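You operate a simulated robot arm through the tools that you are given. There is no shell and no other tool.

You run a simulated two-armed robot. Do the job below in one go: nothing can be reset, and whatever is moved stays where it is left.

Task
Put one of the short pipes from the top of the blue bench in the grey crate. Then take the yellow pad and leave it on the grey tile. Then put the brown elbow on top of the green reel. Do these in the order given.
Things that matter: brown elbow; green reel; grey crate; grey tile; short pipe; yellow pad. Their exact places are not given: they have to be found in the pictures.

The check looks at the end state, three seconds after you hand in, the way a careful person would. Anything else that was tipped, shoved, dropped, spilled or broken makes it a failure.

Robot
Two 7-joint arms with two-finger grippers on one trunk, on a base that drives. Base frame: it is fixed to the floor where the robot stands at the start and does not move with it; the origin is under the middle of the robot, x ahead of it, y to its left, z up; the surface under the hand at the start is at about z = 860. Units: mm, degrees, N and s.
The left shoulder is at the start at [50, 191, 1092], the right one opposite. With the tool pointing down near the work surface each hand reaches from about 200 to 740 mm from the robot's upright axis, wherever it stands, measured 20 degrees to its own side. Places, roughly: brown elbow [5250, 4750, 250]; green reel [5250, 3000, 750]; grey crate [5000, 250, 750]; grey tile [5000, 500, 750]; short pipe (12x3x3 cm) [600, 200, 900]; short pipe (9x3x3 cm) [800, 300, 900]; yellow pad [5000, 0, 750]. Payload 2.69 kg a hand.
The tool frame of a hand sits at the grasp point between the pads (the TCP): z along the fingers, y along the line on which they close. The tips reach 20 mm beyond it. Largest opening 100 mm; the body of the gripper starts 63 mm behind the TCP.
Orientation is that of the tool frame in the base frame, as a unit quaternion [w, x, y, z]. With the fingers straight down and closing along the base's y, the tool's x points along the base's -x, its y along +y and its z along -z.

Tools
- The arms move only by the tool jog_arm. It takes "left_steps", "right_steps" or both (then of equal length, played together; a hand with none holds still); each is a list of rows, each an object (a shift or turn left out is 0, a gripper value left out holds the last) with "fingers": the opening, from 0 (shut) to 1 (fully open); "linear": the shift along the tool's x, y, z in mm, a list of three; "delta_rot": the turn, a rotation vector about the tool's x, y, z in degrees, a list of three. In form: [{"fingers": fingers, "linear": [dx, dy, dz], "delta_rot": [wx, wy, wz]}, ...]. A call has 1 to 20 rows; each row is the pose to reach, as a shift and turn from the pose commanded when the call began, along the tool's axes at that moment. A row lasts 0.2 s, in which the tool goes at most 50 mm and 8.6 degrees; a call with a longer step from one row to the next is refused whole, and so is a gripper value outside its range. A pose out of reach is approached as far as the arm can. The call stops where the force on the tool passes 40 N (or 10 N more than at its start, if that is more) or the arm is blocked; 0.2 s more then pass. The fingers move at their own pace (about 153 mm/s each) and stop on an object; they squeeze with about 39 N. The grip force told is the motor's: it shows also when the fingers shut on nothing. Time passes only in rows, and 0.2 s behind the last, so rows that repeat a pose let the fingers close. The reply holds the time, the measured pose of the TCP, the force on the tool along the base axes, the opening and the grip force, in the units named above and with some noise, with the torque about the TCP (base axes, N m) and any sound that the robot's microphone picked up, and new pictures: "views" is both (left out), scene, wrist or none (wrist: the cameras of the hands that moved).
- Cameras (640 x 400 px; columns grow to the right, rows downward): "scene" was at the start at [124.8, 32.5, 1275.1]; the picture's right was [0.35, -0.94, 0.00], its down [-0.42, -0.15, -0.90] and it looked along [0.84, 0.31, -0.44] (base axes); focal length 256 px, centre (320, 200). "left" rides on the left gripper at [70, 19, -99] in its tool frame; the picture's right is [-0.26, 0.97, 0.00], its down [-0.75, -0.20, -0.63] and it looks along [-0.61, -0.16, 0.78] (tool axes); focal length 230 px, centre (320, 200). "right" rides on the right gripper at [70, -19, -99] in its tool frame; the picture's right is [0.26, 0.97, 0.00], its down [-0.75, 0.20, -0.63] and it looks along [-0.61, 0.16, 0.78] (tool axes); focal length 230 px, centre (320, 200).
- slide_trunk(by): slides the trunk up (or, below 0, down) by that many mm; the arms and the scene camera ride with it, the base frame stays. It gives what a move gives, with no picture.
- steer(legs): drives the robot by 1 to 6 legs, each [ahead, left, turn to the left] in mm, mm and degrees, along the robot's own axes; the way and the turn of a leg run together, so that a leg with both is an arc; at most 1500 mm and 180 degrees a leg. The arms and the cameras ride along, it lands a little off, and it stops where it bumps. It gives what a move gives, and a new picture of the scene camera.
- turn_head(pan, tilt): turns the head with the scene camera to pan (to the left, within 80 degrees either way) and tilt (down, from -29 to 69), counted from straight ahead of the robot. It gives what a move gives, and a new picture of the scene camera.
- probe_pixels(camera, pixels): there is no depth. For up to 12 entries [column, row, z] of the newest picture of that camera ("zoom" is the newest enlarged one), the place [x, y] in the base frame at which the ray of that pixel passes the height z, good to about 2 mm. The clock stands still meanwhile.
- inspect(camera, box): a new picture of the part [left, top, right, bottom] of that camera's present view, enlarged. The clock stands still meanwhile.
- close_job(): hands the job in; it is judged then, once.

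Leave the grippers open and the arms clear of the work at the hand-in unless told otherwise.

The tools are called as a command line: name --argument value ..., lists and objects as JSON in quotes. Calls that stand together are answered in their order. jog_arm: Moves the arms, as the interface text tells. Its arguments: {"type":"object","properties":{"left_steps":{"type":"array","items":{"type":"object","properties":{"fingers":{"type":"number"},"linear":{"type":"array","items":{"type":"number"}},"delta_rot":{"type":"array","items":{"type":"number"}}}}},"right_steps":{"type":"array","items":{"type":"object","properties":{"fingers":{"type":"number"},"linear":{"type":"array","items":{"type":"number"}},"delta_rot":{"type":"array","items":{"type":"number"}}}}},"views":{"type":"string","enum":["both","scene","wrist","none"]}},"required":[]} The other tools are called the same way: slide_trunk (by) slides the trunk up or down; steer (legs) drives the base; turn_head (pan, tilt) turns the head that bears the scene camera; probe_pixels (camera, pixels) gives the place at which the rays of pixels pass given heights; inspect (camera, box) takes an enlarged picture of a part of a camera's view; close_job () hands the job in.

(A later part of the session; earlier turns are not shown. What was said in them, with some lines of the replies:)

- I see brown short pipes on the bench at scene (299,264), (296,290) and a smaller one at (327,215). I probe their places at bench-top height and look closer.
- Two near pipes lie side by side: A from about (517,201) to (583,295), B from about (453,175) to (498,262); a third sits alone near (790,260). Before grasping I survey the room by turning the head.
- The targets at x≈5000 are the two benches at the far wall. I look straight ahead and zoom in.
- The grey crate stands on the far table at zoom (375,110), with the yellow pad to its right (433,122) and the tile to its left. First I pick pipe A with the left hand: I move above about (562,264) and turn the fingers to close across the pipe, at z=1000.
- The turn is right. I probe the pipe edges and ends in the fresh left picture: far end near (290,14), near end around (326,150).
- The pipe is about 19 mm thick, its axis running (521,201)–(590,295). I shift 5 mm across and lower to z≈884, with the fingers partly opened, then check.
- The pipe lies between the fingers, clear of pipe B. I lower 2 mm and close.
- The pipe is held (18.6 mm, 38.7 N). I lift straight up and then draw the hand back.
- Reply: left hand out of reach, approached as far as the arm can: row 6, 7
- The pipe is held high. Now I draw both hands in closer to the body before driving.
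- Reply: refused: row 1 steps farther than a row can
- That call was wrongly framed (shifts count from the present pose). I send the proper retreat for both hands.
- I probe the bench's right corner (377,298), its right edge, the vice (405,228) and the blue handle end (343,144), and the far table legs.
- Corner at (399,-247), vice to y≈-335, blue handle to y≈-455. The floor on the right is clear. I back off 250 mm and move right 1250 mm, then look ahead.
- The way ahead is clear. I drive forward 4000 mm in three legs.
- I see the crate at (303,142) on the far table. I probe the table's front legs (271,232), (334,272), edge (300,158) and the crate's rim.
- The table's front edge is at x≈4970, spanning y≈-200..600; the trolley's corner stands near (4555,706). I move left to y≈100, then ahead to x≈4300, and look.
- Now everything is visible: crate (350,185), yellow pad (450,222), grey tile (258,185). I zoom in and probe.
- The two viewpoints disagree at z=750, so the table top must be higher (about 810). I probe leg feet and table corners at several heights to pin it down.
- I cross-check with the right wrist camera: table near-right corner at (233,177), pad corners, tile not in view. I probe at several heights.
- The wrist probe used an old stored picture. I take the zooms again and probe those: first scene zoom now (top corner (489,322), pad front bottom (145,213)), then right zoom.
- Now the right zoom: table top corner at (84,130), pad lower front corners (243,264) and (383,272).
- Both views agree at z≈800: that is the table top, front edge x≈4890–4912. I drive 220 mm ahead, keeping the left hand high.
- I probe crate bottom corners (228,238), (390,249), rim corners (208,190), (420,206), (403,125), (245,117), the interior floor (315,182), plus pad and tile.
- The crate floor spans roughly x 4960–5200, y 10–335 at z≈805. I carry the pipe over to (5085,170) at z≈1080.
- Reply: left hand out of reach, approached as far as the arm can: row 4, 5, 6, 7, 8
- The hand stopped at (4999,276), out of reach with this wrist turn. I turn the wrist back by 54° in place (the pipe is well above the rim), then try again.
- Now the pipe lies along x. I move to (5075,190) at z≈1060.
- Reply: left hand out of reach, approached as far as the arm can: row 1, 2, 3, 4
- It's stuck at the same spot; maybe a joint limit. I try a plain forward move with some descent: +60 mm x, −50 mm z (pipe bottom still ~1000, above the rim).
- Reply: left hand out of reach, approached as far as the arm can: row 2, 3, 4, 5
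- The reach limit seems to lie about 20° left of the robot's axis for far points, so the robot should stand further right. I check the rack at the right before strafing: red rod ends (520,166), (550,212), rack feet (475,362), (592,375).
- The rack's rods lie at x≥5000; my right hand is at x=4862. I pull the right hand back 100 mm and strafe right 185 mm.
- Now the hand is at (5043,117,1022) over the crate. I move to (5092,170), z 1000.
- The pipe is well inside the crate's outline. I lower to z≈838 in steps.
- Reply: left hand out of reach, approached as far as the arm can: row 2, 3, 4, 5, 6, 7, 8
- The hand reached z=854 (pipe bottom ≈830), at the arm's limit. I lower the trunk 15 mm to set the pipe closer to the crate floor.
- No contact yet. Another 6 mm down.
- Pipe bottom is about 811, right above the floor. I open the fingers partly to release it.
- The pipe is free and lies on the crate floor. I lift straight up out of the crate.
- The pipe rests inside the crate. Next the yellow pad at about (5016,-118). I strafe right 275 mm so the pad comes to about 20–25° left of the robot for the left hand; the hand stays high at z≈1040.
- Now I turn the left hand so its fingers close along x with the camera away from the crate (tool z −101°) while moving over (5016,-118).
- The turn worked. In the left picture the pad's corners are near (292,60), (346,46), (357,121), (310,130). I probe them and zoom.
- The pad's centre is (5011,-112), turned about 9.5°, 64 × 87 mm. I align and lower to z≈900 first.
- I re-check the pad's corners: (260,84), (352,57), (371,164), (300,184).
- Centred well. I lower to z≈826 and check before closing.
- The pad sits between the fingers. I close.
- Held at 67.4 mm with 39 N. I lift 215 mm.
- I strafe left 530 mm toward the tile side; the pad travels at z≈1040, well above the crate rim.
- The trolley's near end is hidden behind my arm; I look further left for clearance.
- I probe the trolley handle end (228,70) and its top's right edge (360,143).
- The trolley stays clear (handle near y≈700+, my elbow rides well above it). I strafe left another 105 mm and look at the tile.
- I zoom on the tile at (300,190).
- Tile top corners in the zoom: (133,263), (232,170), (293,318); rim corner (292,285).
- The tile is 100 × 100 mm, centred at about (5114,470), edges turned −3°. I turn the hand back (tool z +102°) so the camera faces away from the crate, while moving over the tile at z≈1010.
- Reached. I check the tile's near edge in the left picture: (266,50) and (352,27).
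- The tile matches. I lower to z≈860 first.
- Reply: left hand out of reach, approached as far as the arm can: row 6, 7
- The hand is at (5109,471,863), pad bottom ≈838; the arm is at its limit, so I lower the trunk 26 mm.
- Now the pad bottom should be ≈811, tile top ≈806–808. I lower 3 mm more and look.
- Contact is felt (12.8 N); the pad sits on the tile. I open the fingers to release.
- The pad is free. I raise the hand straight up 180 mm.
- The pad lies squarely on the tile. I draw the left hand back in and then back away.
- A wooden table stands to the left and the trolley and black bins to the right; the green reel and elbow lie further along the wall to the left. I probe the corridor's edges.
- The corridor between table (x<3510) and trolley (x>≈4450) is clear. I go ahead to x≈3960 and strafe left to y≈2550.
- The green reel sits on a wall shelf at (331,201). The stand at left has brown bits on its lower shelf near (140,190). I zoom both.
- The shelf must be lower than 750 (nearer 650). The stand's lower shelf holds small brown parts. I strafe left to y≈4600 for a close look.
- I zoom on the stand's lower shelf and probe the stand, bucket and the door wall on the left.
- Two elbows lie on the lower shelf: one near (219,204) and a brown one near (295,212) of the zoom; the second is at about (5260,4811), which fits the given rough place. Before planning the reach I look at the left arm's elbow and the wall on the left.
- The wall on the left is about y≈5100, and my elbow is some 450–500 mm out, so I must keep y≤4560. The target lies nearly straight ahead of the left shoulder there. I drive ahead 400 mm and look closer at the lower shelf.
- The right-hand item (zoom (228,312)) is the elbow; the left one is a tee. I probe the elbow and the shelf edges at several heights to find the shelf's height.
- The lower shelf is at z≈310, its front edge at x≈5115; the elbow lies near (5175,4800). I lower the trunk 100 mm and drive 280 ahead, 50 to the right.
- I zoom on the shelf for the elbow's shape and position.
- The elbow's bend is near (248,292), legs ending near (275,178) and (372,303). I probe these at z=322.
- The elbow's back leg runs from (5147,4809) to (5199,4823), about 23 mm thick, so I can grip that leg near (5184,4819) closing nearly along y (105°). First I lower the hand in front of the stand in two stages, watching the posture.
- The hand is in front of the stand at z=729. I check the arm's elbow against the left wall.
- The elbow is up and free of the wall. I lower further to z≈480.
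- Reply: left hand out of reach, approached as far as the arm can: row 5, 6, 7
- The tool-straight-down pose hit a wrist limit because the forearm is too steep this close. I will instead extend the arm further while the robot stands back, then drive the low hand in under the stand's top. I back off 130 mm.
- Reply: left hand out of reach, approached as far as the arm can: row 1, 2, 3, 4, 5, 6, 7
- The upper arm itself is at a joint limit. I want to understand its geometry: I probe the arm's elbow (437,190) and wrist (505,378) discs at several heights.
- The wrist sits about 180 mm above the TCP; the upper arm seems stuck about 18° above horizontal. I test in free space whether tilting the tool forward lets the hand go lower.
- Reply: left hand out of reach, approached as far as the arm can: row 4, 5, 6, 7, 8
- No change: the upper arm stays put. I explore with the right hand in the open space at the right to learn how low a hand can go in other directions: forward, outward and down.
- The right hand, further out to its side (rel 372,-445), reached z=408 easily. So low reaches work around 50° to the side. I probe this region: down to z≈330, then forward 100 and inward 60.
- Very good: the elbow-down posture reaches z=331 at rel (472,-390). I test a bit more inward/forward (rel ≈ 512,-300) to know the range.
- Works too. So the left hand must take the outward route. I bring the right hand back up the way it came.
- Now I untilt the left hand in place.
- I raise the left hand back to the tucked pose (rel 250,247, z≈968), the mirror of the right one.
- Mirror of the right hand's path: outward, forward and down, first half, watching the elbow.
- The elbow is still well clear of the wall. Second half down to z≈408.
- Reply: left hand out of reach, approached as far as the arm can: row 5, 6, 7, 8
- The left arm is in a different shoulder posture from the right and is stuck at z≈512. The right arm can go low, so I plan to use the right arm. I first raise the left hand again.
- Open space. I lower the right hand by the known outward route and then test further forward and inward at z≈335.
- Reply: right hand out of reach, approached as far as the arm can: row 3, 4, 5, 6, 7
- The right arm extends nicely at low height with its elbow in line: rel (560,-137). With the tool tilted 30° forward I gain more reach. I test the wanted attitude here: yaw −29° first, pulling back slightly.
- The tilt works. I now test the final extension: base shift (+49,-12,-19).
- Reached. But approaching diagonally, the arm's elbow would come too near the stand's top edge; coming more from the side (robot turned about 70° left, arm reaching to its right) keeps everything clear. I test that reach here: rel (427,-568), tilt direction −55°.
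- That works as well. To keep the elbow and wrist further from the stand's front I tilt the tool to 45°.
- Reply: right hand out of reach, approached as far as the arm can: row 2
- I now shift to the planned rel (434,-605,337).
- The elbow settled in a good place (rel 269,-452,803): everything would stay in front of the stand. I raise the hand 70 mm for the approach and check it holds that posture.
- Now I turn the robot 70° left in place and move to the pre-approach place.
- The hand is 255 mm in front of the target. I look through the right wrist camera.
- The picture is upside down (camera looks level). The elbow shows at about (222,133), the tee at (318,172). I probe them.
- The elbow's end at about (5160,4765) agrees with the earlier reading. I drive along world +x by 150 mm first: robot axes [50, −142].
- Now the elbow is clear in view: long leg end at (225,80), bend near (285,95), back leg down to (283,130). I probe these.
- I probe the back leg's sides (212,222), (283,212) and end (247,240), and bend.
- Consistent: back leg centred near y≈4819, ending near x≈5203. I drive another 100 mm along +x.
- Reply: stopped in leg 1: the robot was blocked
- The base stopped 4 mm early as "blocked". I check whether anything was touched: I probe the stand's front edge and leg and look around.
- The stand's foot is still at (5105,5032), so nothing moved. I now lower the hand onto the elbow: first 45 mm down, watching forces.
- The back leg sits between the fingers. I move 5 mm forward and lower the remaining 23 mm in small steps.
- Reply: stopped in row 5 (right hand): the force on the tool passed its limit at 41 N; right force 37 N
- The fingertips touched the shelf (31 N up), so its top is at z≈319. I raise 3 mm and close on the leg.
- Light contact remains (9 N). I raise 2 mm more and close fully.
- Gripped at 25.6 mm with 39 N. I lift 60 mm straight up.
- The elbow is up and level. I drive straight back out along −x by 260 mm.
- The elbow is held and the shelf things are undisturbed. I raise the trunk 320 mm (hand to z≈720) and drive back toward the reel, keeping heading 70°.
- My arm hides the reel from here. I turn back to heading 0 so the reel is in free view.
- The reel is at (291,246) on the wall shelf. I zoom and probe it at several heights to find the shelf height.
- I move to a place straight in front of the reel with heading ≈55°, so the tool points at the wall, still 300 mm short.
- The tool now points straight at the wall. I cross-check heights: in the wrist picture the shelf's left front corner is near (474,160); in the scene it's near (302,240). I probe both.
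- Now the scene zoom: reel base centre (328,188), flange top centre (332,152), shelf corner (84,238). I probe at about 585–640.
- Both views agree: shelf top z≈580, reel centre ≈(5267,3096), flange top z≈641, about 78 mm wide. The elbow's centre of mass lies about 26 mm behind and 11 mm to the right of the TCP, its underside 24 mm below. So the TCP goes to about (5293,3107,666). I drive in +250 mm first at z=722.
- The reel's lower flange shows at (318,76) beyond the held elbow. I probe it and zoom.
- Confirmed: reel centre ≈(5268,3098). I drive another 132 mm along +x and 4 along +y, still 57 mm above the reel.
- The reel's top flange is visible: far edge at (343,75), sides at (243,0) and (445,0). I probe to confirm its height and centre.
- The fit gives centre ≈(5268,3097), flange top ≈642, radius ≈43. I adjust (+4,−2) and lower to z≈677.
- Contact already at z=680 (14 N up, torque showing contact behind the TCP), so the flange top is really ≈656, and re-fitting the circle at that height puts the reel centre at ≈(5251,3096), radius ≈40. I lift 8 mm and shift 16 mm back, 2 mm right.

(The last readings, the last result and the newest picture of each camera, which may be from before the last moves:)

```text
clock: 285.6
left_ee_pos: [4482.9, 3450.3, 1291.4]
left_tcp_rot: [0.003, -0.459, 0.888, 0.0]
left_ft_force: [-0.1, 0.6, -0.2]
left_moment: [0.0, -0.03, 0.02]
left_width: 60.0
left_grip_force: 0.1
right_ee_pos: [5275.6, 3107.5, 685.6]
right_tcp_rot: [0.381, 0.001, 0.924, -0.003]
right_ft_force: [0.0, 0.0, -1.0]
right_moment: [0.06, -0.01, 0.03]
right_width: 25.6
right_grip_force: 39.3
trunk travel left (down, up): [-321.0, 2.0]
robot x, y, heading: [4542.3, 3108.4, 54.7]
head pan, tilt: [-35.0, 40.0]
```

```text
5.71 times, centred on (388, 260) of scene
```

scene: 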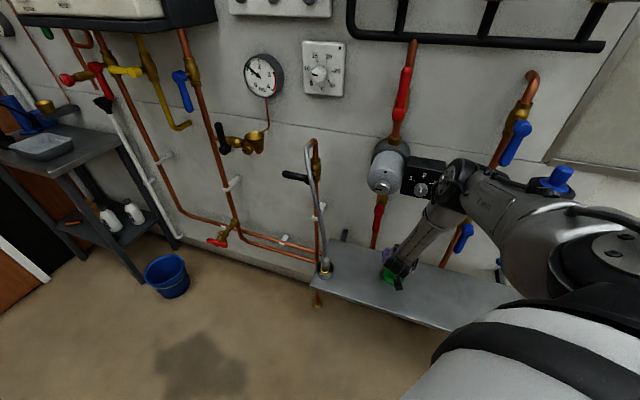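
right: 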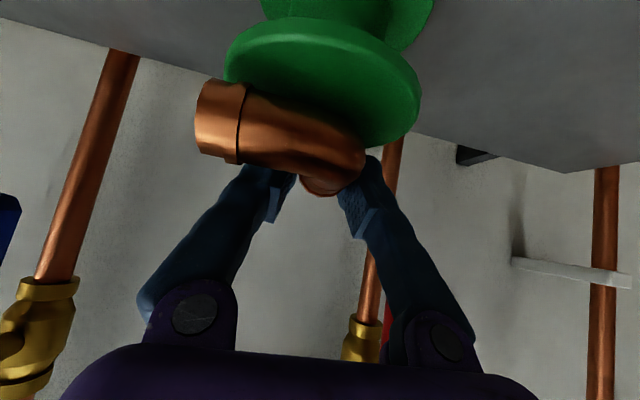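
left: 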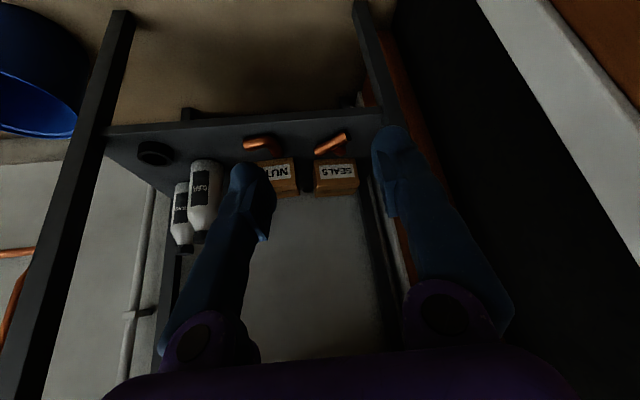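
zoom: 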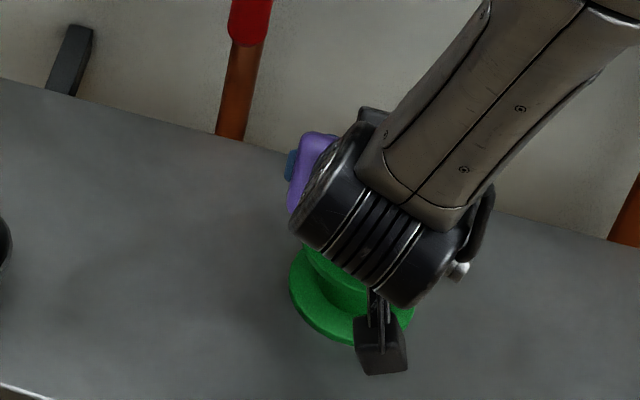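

I probe the flange's rim on this zoom… I retake the right zoom for that.

inspect --camera "right" --box '[160, 0, 480, 200]'

probe_pixels --camera "zoom" --pixels '[[130, 160, 656], [521, 215, 656], [290, 74, 656], [430, 292, 656], [200, 105, 656], [430, 115, 656], [72, 240, 674], [408, 310, 674], [110, 160, 663], [240, 200, 663]]'

```text
2.00 times, centred on (320, 100) of right
```

zoom: 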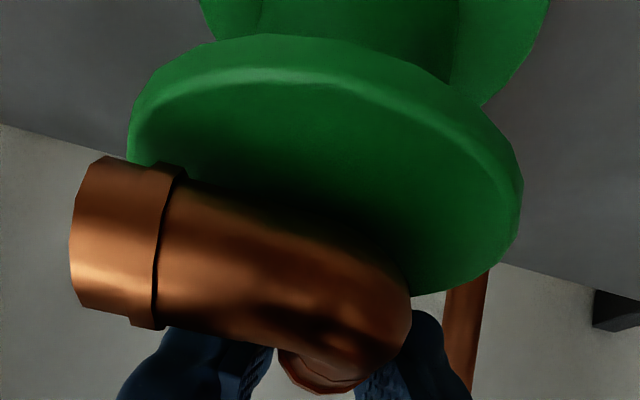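

```text
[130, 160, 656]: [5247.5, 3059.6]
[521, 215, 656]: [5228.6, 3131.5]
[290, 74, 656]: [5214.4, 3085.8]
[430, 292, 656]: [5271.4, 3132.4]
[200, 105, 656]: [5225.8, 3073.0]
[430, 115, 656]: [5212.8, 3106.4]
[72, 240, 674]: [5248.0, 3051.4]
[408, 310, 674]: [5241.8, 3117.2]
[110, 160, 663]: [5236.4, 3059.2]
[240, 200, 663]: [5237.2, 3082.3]
```

Refined: flange centre ≈(5250.5,3098), radius ≈38.5; the elbow's centre of mass is now at ≈(5249,3094). I shift +1/+4 mm and lower 4 mm.

jog_arm --right_steps '[{"linear": [-0.7, 4, 0.7]}, {"linear": [0.7, 4, 2.1]}, {"linear": [2.1, 4, 3.5]}, {"linear": [2.1, 4, 3.5]}]' --views "wrist"

```text
clock: 286.6
left_ee_pos: [4483.0, 3449.1, 1292.4]
left_tcp_rot: [0.003, -0.459, 0.888, 0.0]
left_ft_force: [0.4, -0.5, 0.5]
left_moment: [0.01, 0.0, -0.04]
left_width: 60.0
left_grip_force: 0.0
right_ee_pos: [5278.0, 3110.5, 680.9]
right_tcp_rot: [0.381, 0.001, 0.925, -0.001]
right_ft_force: [0.1, -0.6, -1.1]
right_moment: [0.0, -0.04, -0.02]
right_width: 25.3
right_grip_force: 39.0
trunk travel left (down, up): [-321.0, 2.0]
robot x, y, heading: [4544.6, 3104.8, 54.6]
head pan, tilt: [-35.0, 40.0]
```

right: 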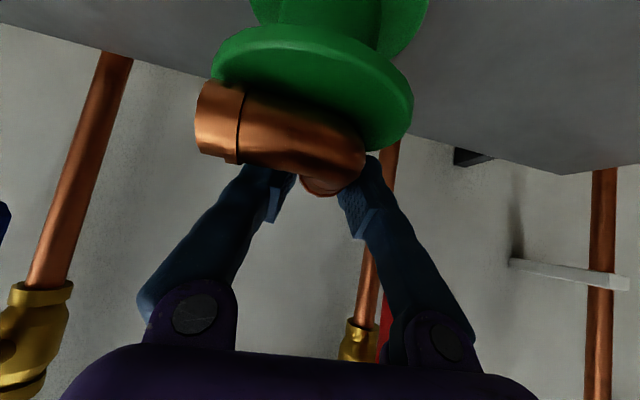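

No contact yet at 680.9. I lower 2 mm more.

jog_arm --right_steps '[{"linear": [1.1, 0, 0.3]}, {"linear": [1.8, 0, 1]}, {"linear": [1.8, 0, 1]}]' --views "none"

```text
clock: 287.4
left_ee_pos: [4482.6, 3450.3, 1291.1]
left_tcp_rot: [0.004, -0.459, 0.889, 0.0]
left_ft_force: [-0.4, 0.5, -0.3]
left_moment: [0.01, 0.0, -0.02]
left_width: 60.0
left_grip_force: 0.1
right_ee_pos: [5276.9, 3110.2, 680.0]
right_tcp_rot: [0.381, 0.002, 0.924, 0.0]
right_ft_force: [-1.4, -0.1, 5.7]
right_moment: [0.01, 0.24, 0.03]
right_width: 25.3
right_grip_force: 38.9
trunk travel left (down, up): [-321.0, 2.0]
robot x, y, heading: [4543.5, 3110.3, 54.5]
head pan, tilt: [-35.0, 40.0]
```

Light contact (5.7 N), the elbow rests on the flange. I open the fingers gently.

jog_arm --right_steps '[{"fingers": 0.3}, {"fingers": 0.36}, {"fingers": 0.44}, {"fingers": 0.48}, {"fingers": 0.48}]' --views "both"

```text
clock: 288.6
left_ee_pos: [4481.9, 3450.2, 1291.2]
left_tcp_rot: [0.004, -0.46, 0.888, 0.0]
left_ft_force: [0.1, 0.0, 0.1]
left_moment: [0.01, -0.03, -0.03]
left_width: 60.2
left_grip_force: 0.0
right_ee_pos: [5276.1, 3110.5, 679.0]
right_tcp_rot: [0.382, 0.001, 0.924, 0.0]
right_ft_force: [1.1, 1.9, 5.3]
right_moment: [-0.08, -0.02, 0.03]
right_width: 46.5
right_grip_force: 0.1
trunk travel left (down, up): [-321.0, 2.0]
robot x, y, heading: [4538.9, 3108.2, 54.8]
head pan, tilt: [-35.0, 40.0]
```

scene: 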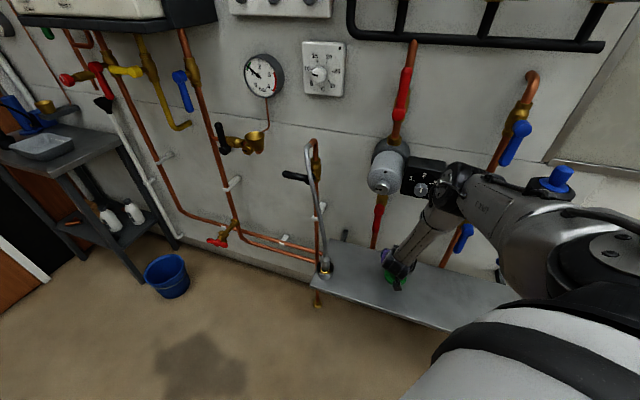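
right: 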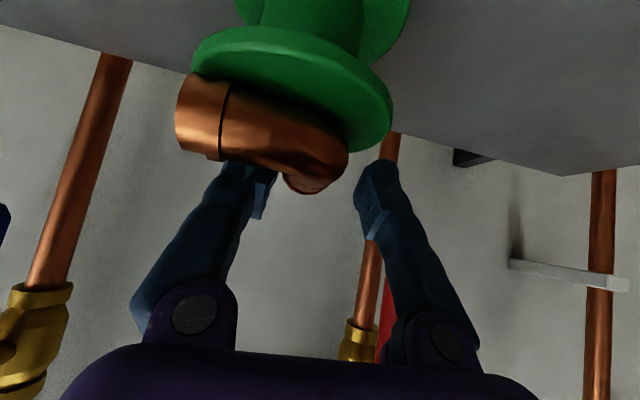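

The fingers are open, but the tips pressed lightly on the flange and nudged the reel a few mm. I lift straight up at once, slowly.

jog_arm --right_steps '[{"linear": [-2.1, 0, -2.1]}, {"linear": [-5, 0, -5]}, {"linear": [-12, 0, -12]}, {"linear": [-25, 0, -25]}, {"linear": [-45, 0, -45]}, {"linear": [-60, 0, -60]}, {"linear": [-60, 0, -60]}]' --views "both"

```text
clock: 290.2
left_ee_pos: [4483.3, 3450.9, 1290.8]
left_tcp_rot: [0.003, -0.459, 0.888, 0.0]
left_ft_force: [0.2, -0.4, -0.1]
left_moment: [-0.02, 0.0, 0.03]
left_width: 59.8
left_grip_force: 0.0
right_ee_pos: [5277.0, 3110.4, 763.5]
right_tcp_rot: [0.382, 0.0, 0.924, 0.001]
right_ft_force: [0.2, 0.3, 0.5]
right_moment: [-0.01, 0.02, -0.01]
right_width: 48.2
right_grip_force: 0.0
trunk travel left (down, up): [-321.0, 2.0]
robot x, y, heading: [4550.1, 3106.4, 54.7]
head pan, tilt: [-35.0, 40.0]
```

scene: 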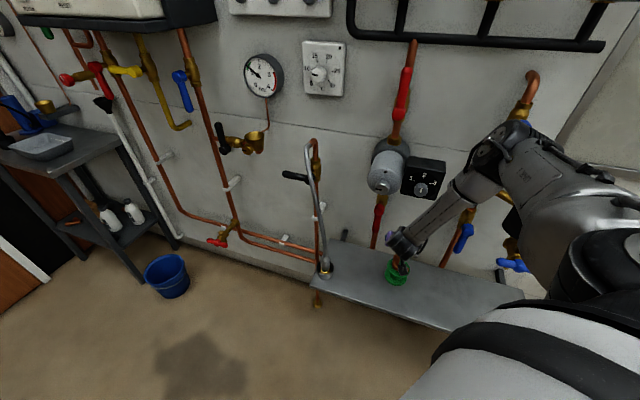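
right: 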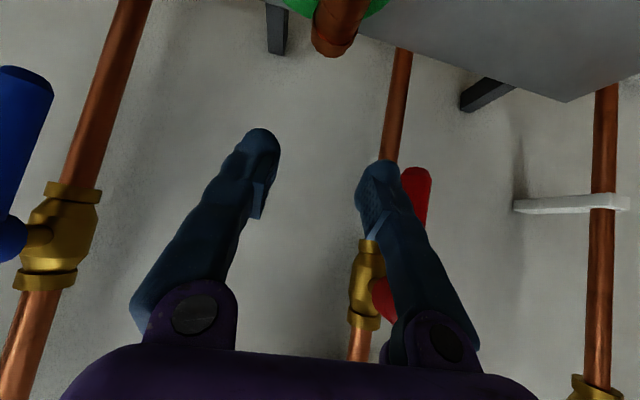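

The hand is clear and the elbow stays on the reel. I drive back away from the wall along −x and look.

steer --legs '[[-232, 326, 0]]'

turn_head --pan -45 --tilt 32

inspect --camera "scene" --box '[310, 180, 438, 260]'

inspect --camera "right" --box '[0, 0, 640, 400]'

```text
clock: 293.7
left_ee_pos: [4084.6, 3452.2, 1290.6]
left_tcp_rot: [0.004, -0.459, 0.889, 0.0]
left_ft_force: [0.3, 0.9, -0.5]
left_moment: [-0.04, -0.02, -0.02]
left_width: 60.2
left_grip_force: 0.1
right_ee_pos: [4877.4, 3110.6, 765.7]
right_tcp_rot: [0.382, 0.002, 0.924, -0.001]
right_ft_force: [-0.3, -0.8, 0.2]
right_moment: [-0.01, -0.01, 0.0]
right_width: 48.1
right_grip_force: 0.1
trunk travel left (down, up): [-321.0, 2.0]
robot x, y, heading: [4142.0, 3108.1, 54.7]
head pan, tilt: [-35.0, 40.0]
```

scene: 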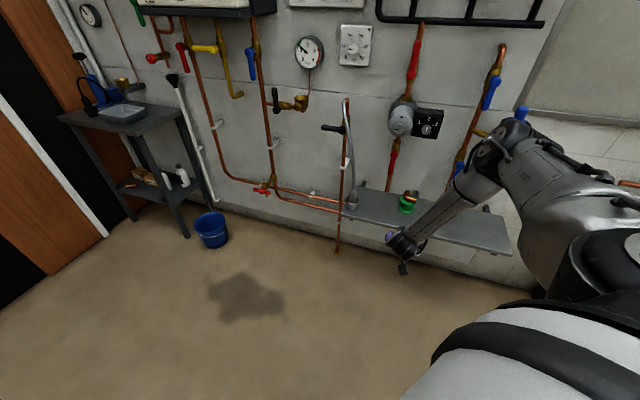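

```text
clock: 294.4
left_ee_pos: [4083.0, 3452.2, 1290.1]
left_tcp_rot: [0.004, -0.458, 0.889, 0.0]
left_ft_force: [-0.1, 0.7, 0.0]
left_moment: [-0.02, -0.01, 0.03]
left_width: 60.2
left_grip_force: 0.1
right_ee_pos: [4876.8, 3110.4, 763.9]
right_tcp_rot: [0.381, 0.001, 0.925, 0.0]
right_ft_force: [0.2, -0.9, 0.4]
right_moment: [0.0, -0.01, -0.02]
right_width: 48.1
right_grip_force: 0.0
trunk travel left (down, up): [-321.0, 2.0]
robot x, y, heading: [4140.5, 3108.6, 54.6]
head pan, tilt: [-45.0, 32.0]
```

scene: 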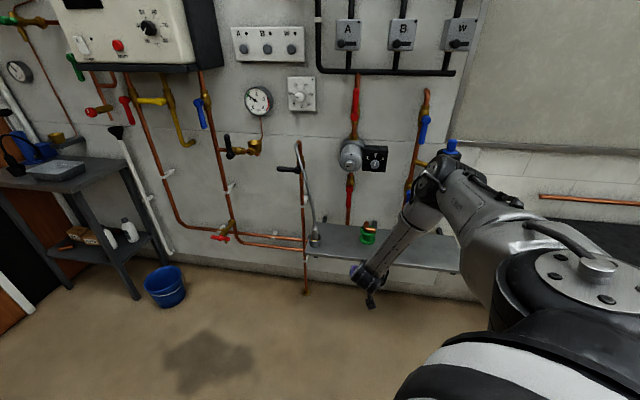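

```text
5.00 times, centred on (374, 220) of scene
```

zoom: 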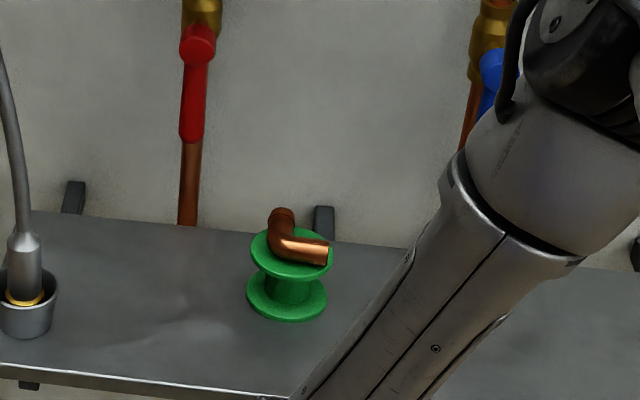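

```text
1.00 times, centred on (320, 200) of right (not enlarged: the box is as wide or as high as the picture)
```

zoom: 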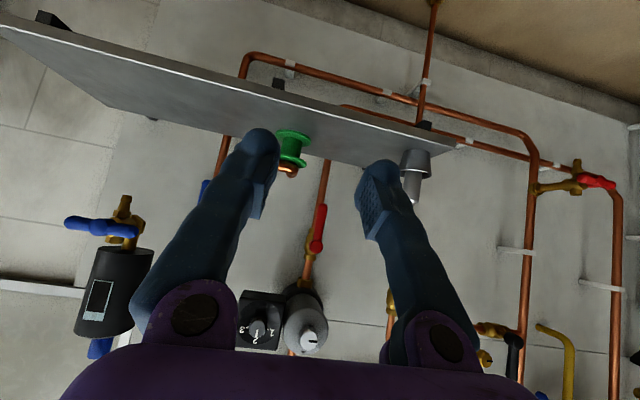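

The elbow lies on top of the green reel, steady. I open both grippers fully, with the arms clear, and take a last look.

jog_arm --left_steps '[{"fingers": 1}, {"fingers": 1}, {"fingers": 1}, {"fingers": 1}]' --right_steps '[{"fingers": 1}, {"fingers": 1}, {"fingers": 1}, {"fingers": 1}]' --views "none"

inspect --camera "scene" --box '[340, 200, 404, 250]'

```text
clock: 295.4
left_ee_pos: [4083.8, 3452.3, 1291.4]
left_tcp_rot: [0.003, -0.459, 0.889, -0.001]
left_ft_force: [-0.6, 0.3, 0.5]
left_moment: [0.01, 0.0, -0.01]
left_width: 100.3
left_grip_force: 0.1
right_ee_pos: [4877.5, 3111.4, 764.9]
right_tcp_rot: [0.382, 0.002, 0.924, -0.001]
right_ft_force: [-0.3, -0.1, 0.1]
right_moment: [-0.01, 0.03, 0.02]
right_width: 100.3
right_grip_force: 0.1
trunk travel left (down, up): [-321.0, 2.0]
robot x, y, heading: [4142.1, 3110.7, 55.0]
head pan, tilt: [-45.0, 32.0]
```

```text
8.00 times, centred on (372, 225) of scene
```

zoom: 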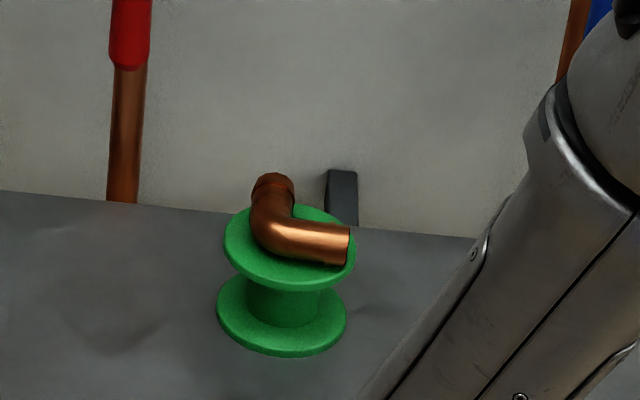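

The elbow lies flat on the upright reel, the pipe is in the crate, the pad is on the tile, the grippers are open and the arms are clear. I hand in.

close_job

```text
The job is handed in.
```

I did all three parts in the order you gave and handed the job in. The check's result hasn't come back.

- **Short pipe:** the 12 cm pipe from the blue bench lies on the floor of the grey crate.
- **Yellow pad:** it lies flat and square on the grey tile.
- **Brown elbow:** it lies flat on top of the green reel and was steady when I last looked. One leg ends right at the edge of the reel's top.

Two things could count against the result:

- **The reel moved slightly.** As the fingers opened, their tips dragged it sideways by roughly 8 mm, judging from the wrist camera. It stayed upright with the elbow on it.
- **The base stopped short once.** Near the stand where the elbow was, it reported being blocked about 4 mm before its target. I didn't find the cause. The stand's front foot measured in the same place afterwards, and I saw nothing tipped or moved on its lower shelf.

I only saw the crate and the tile right after using them and once more in passing, not at the end. Both grippers are fully open and the arms are clear.
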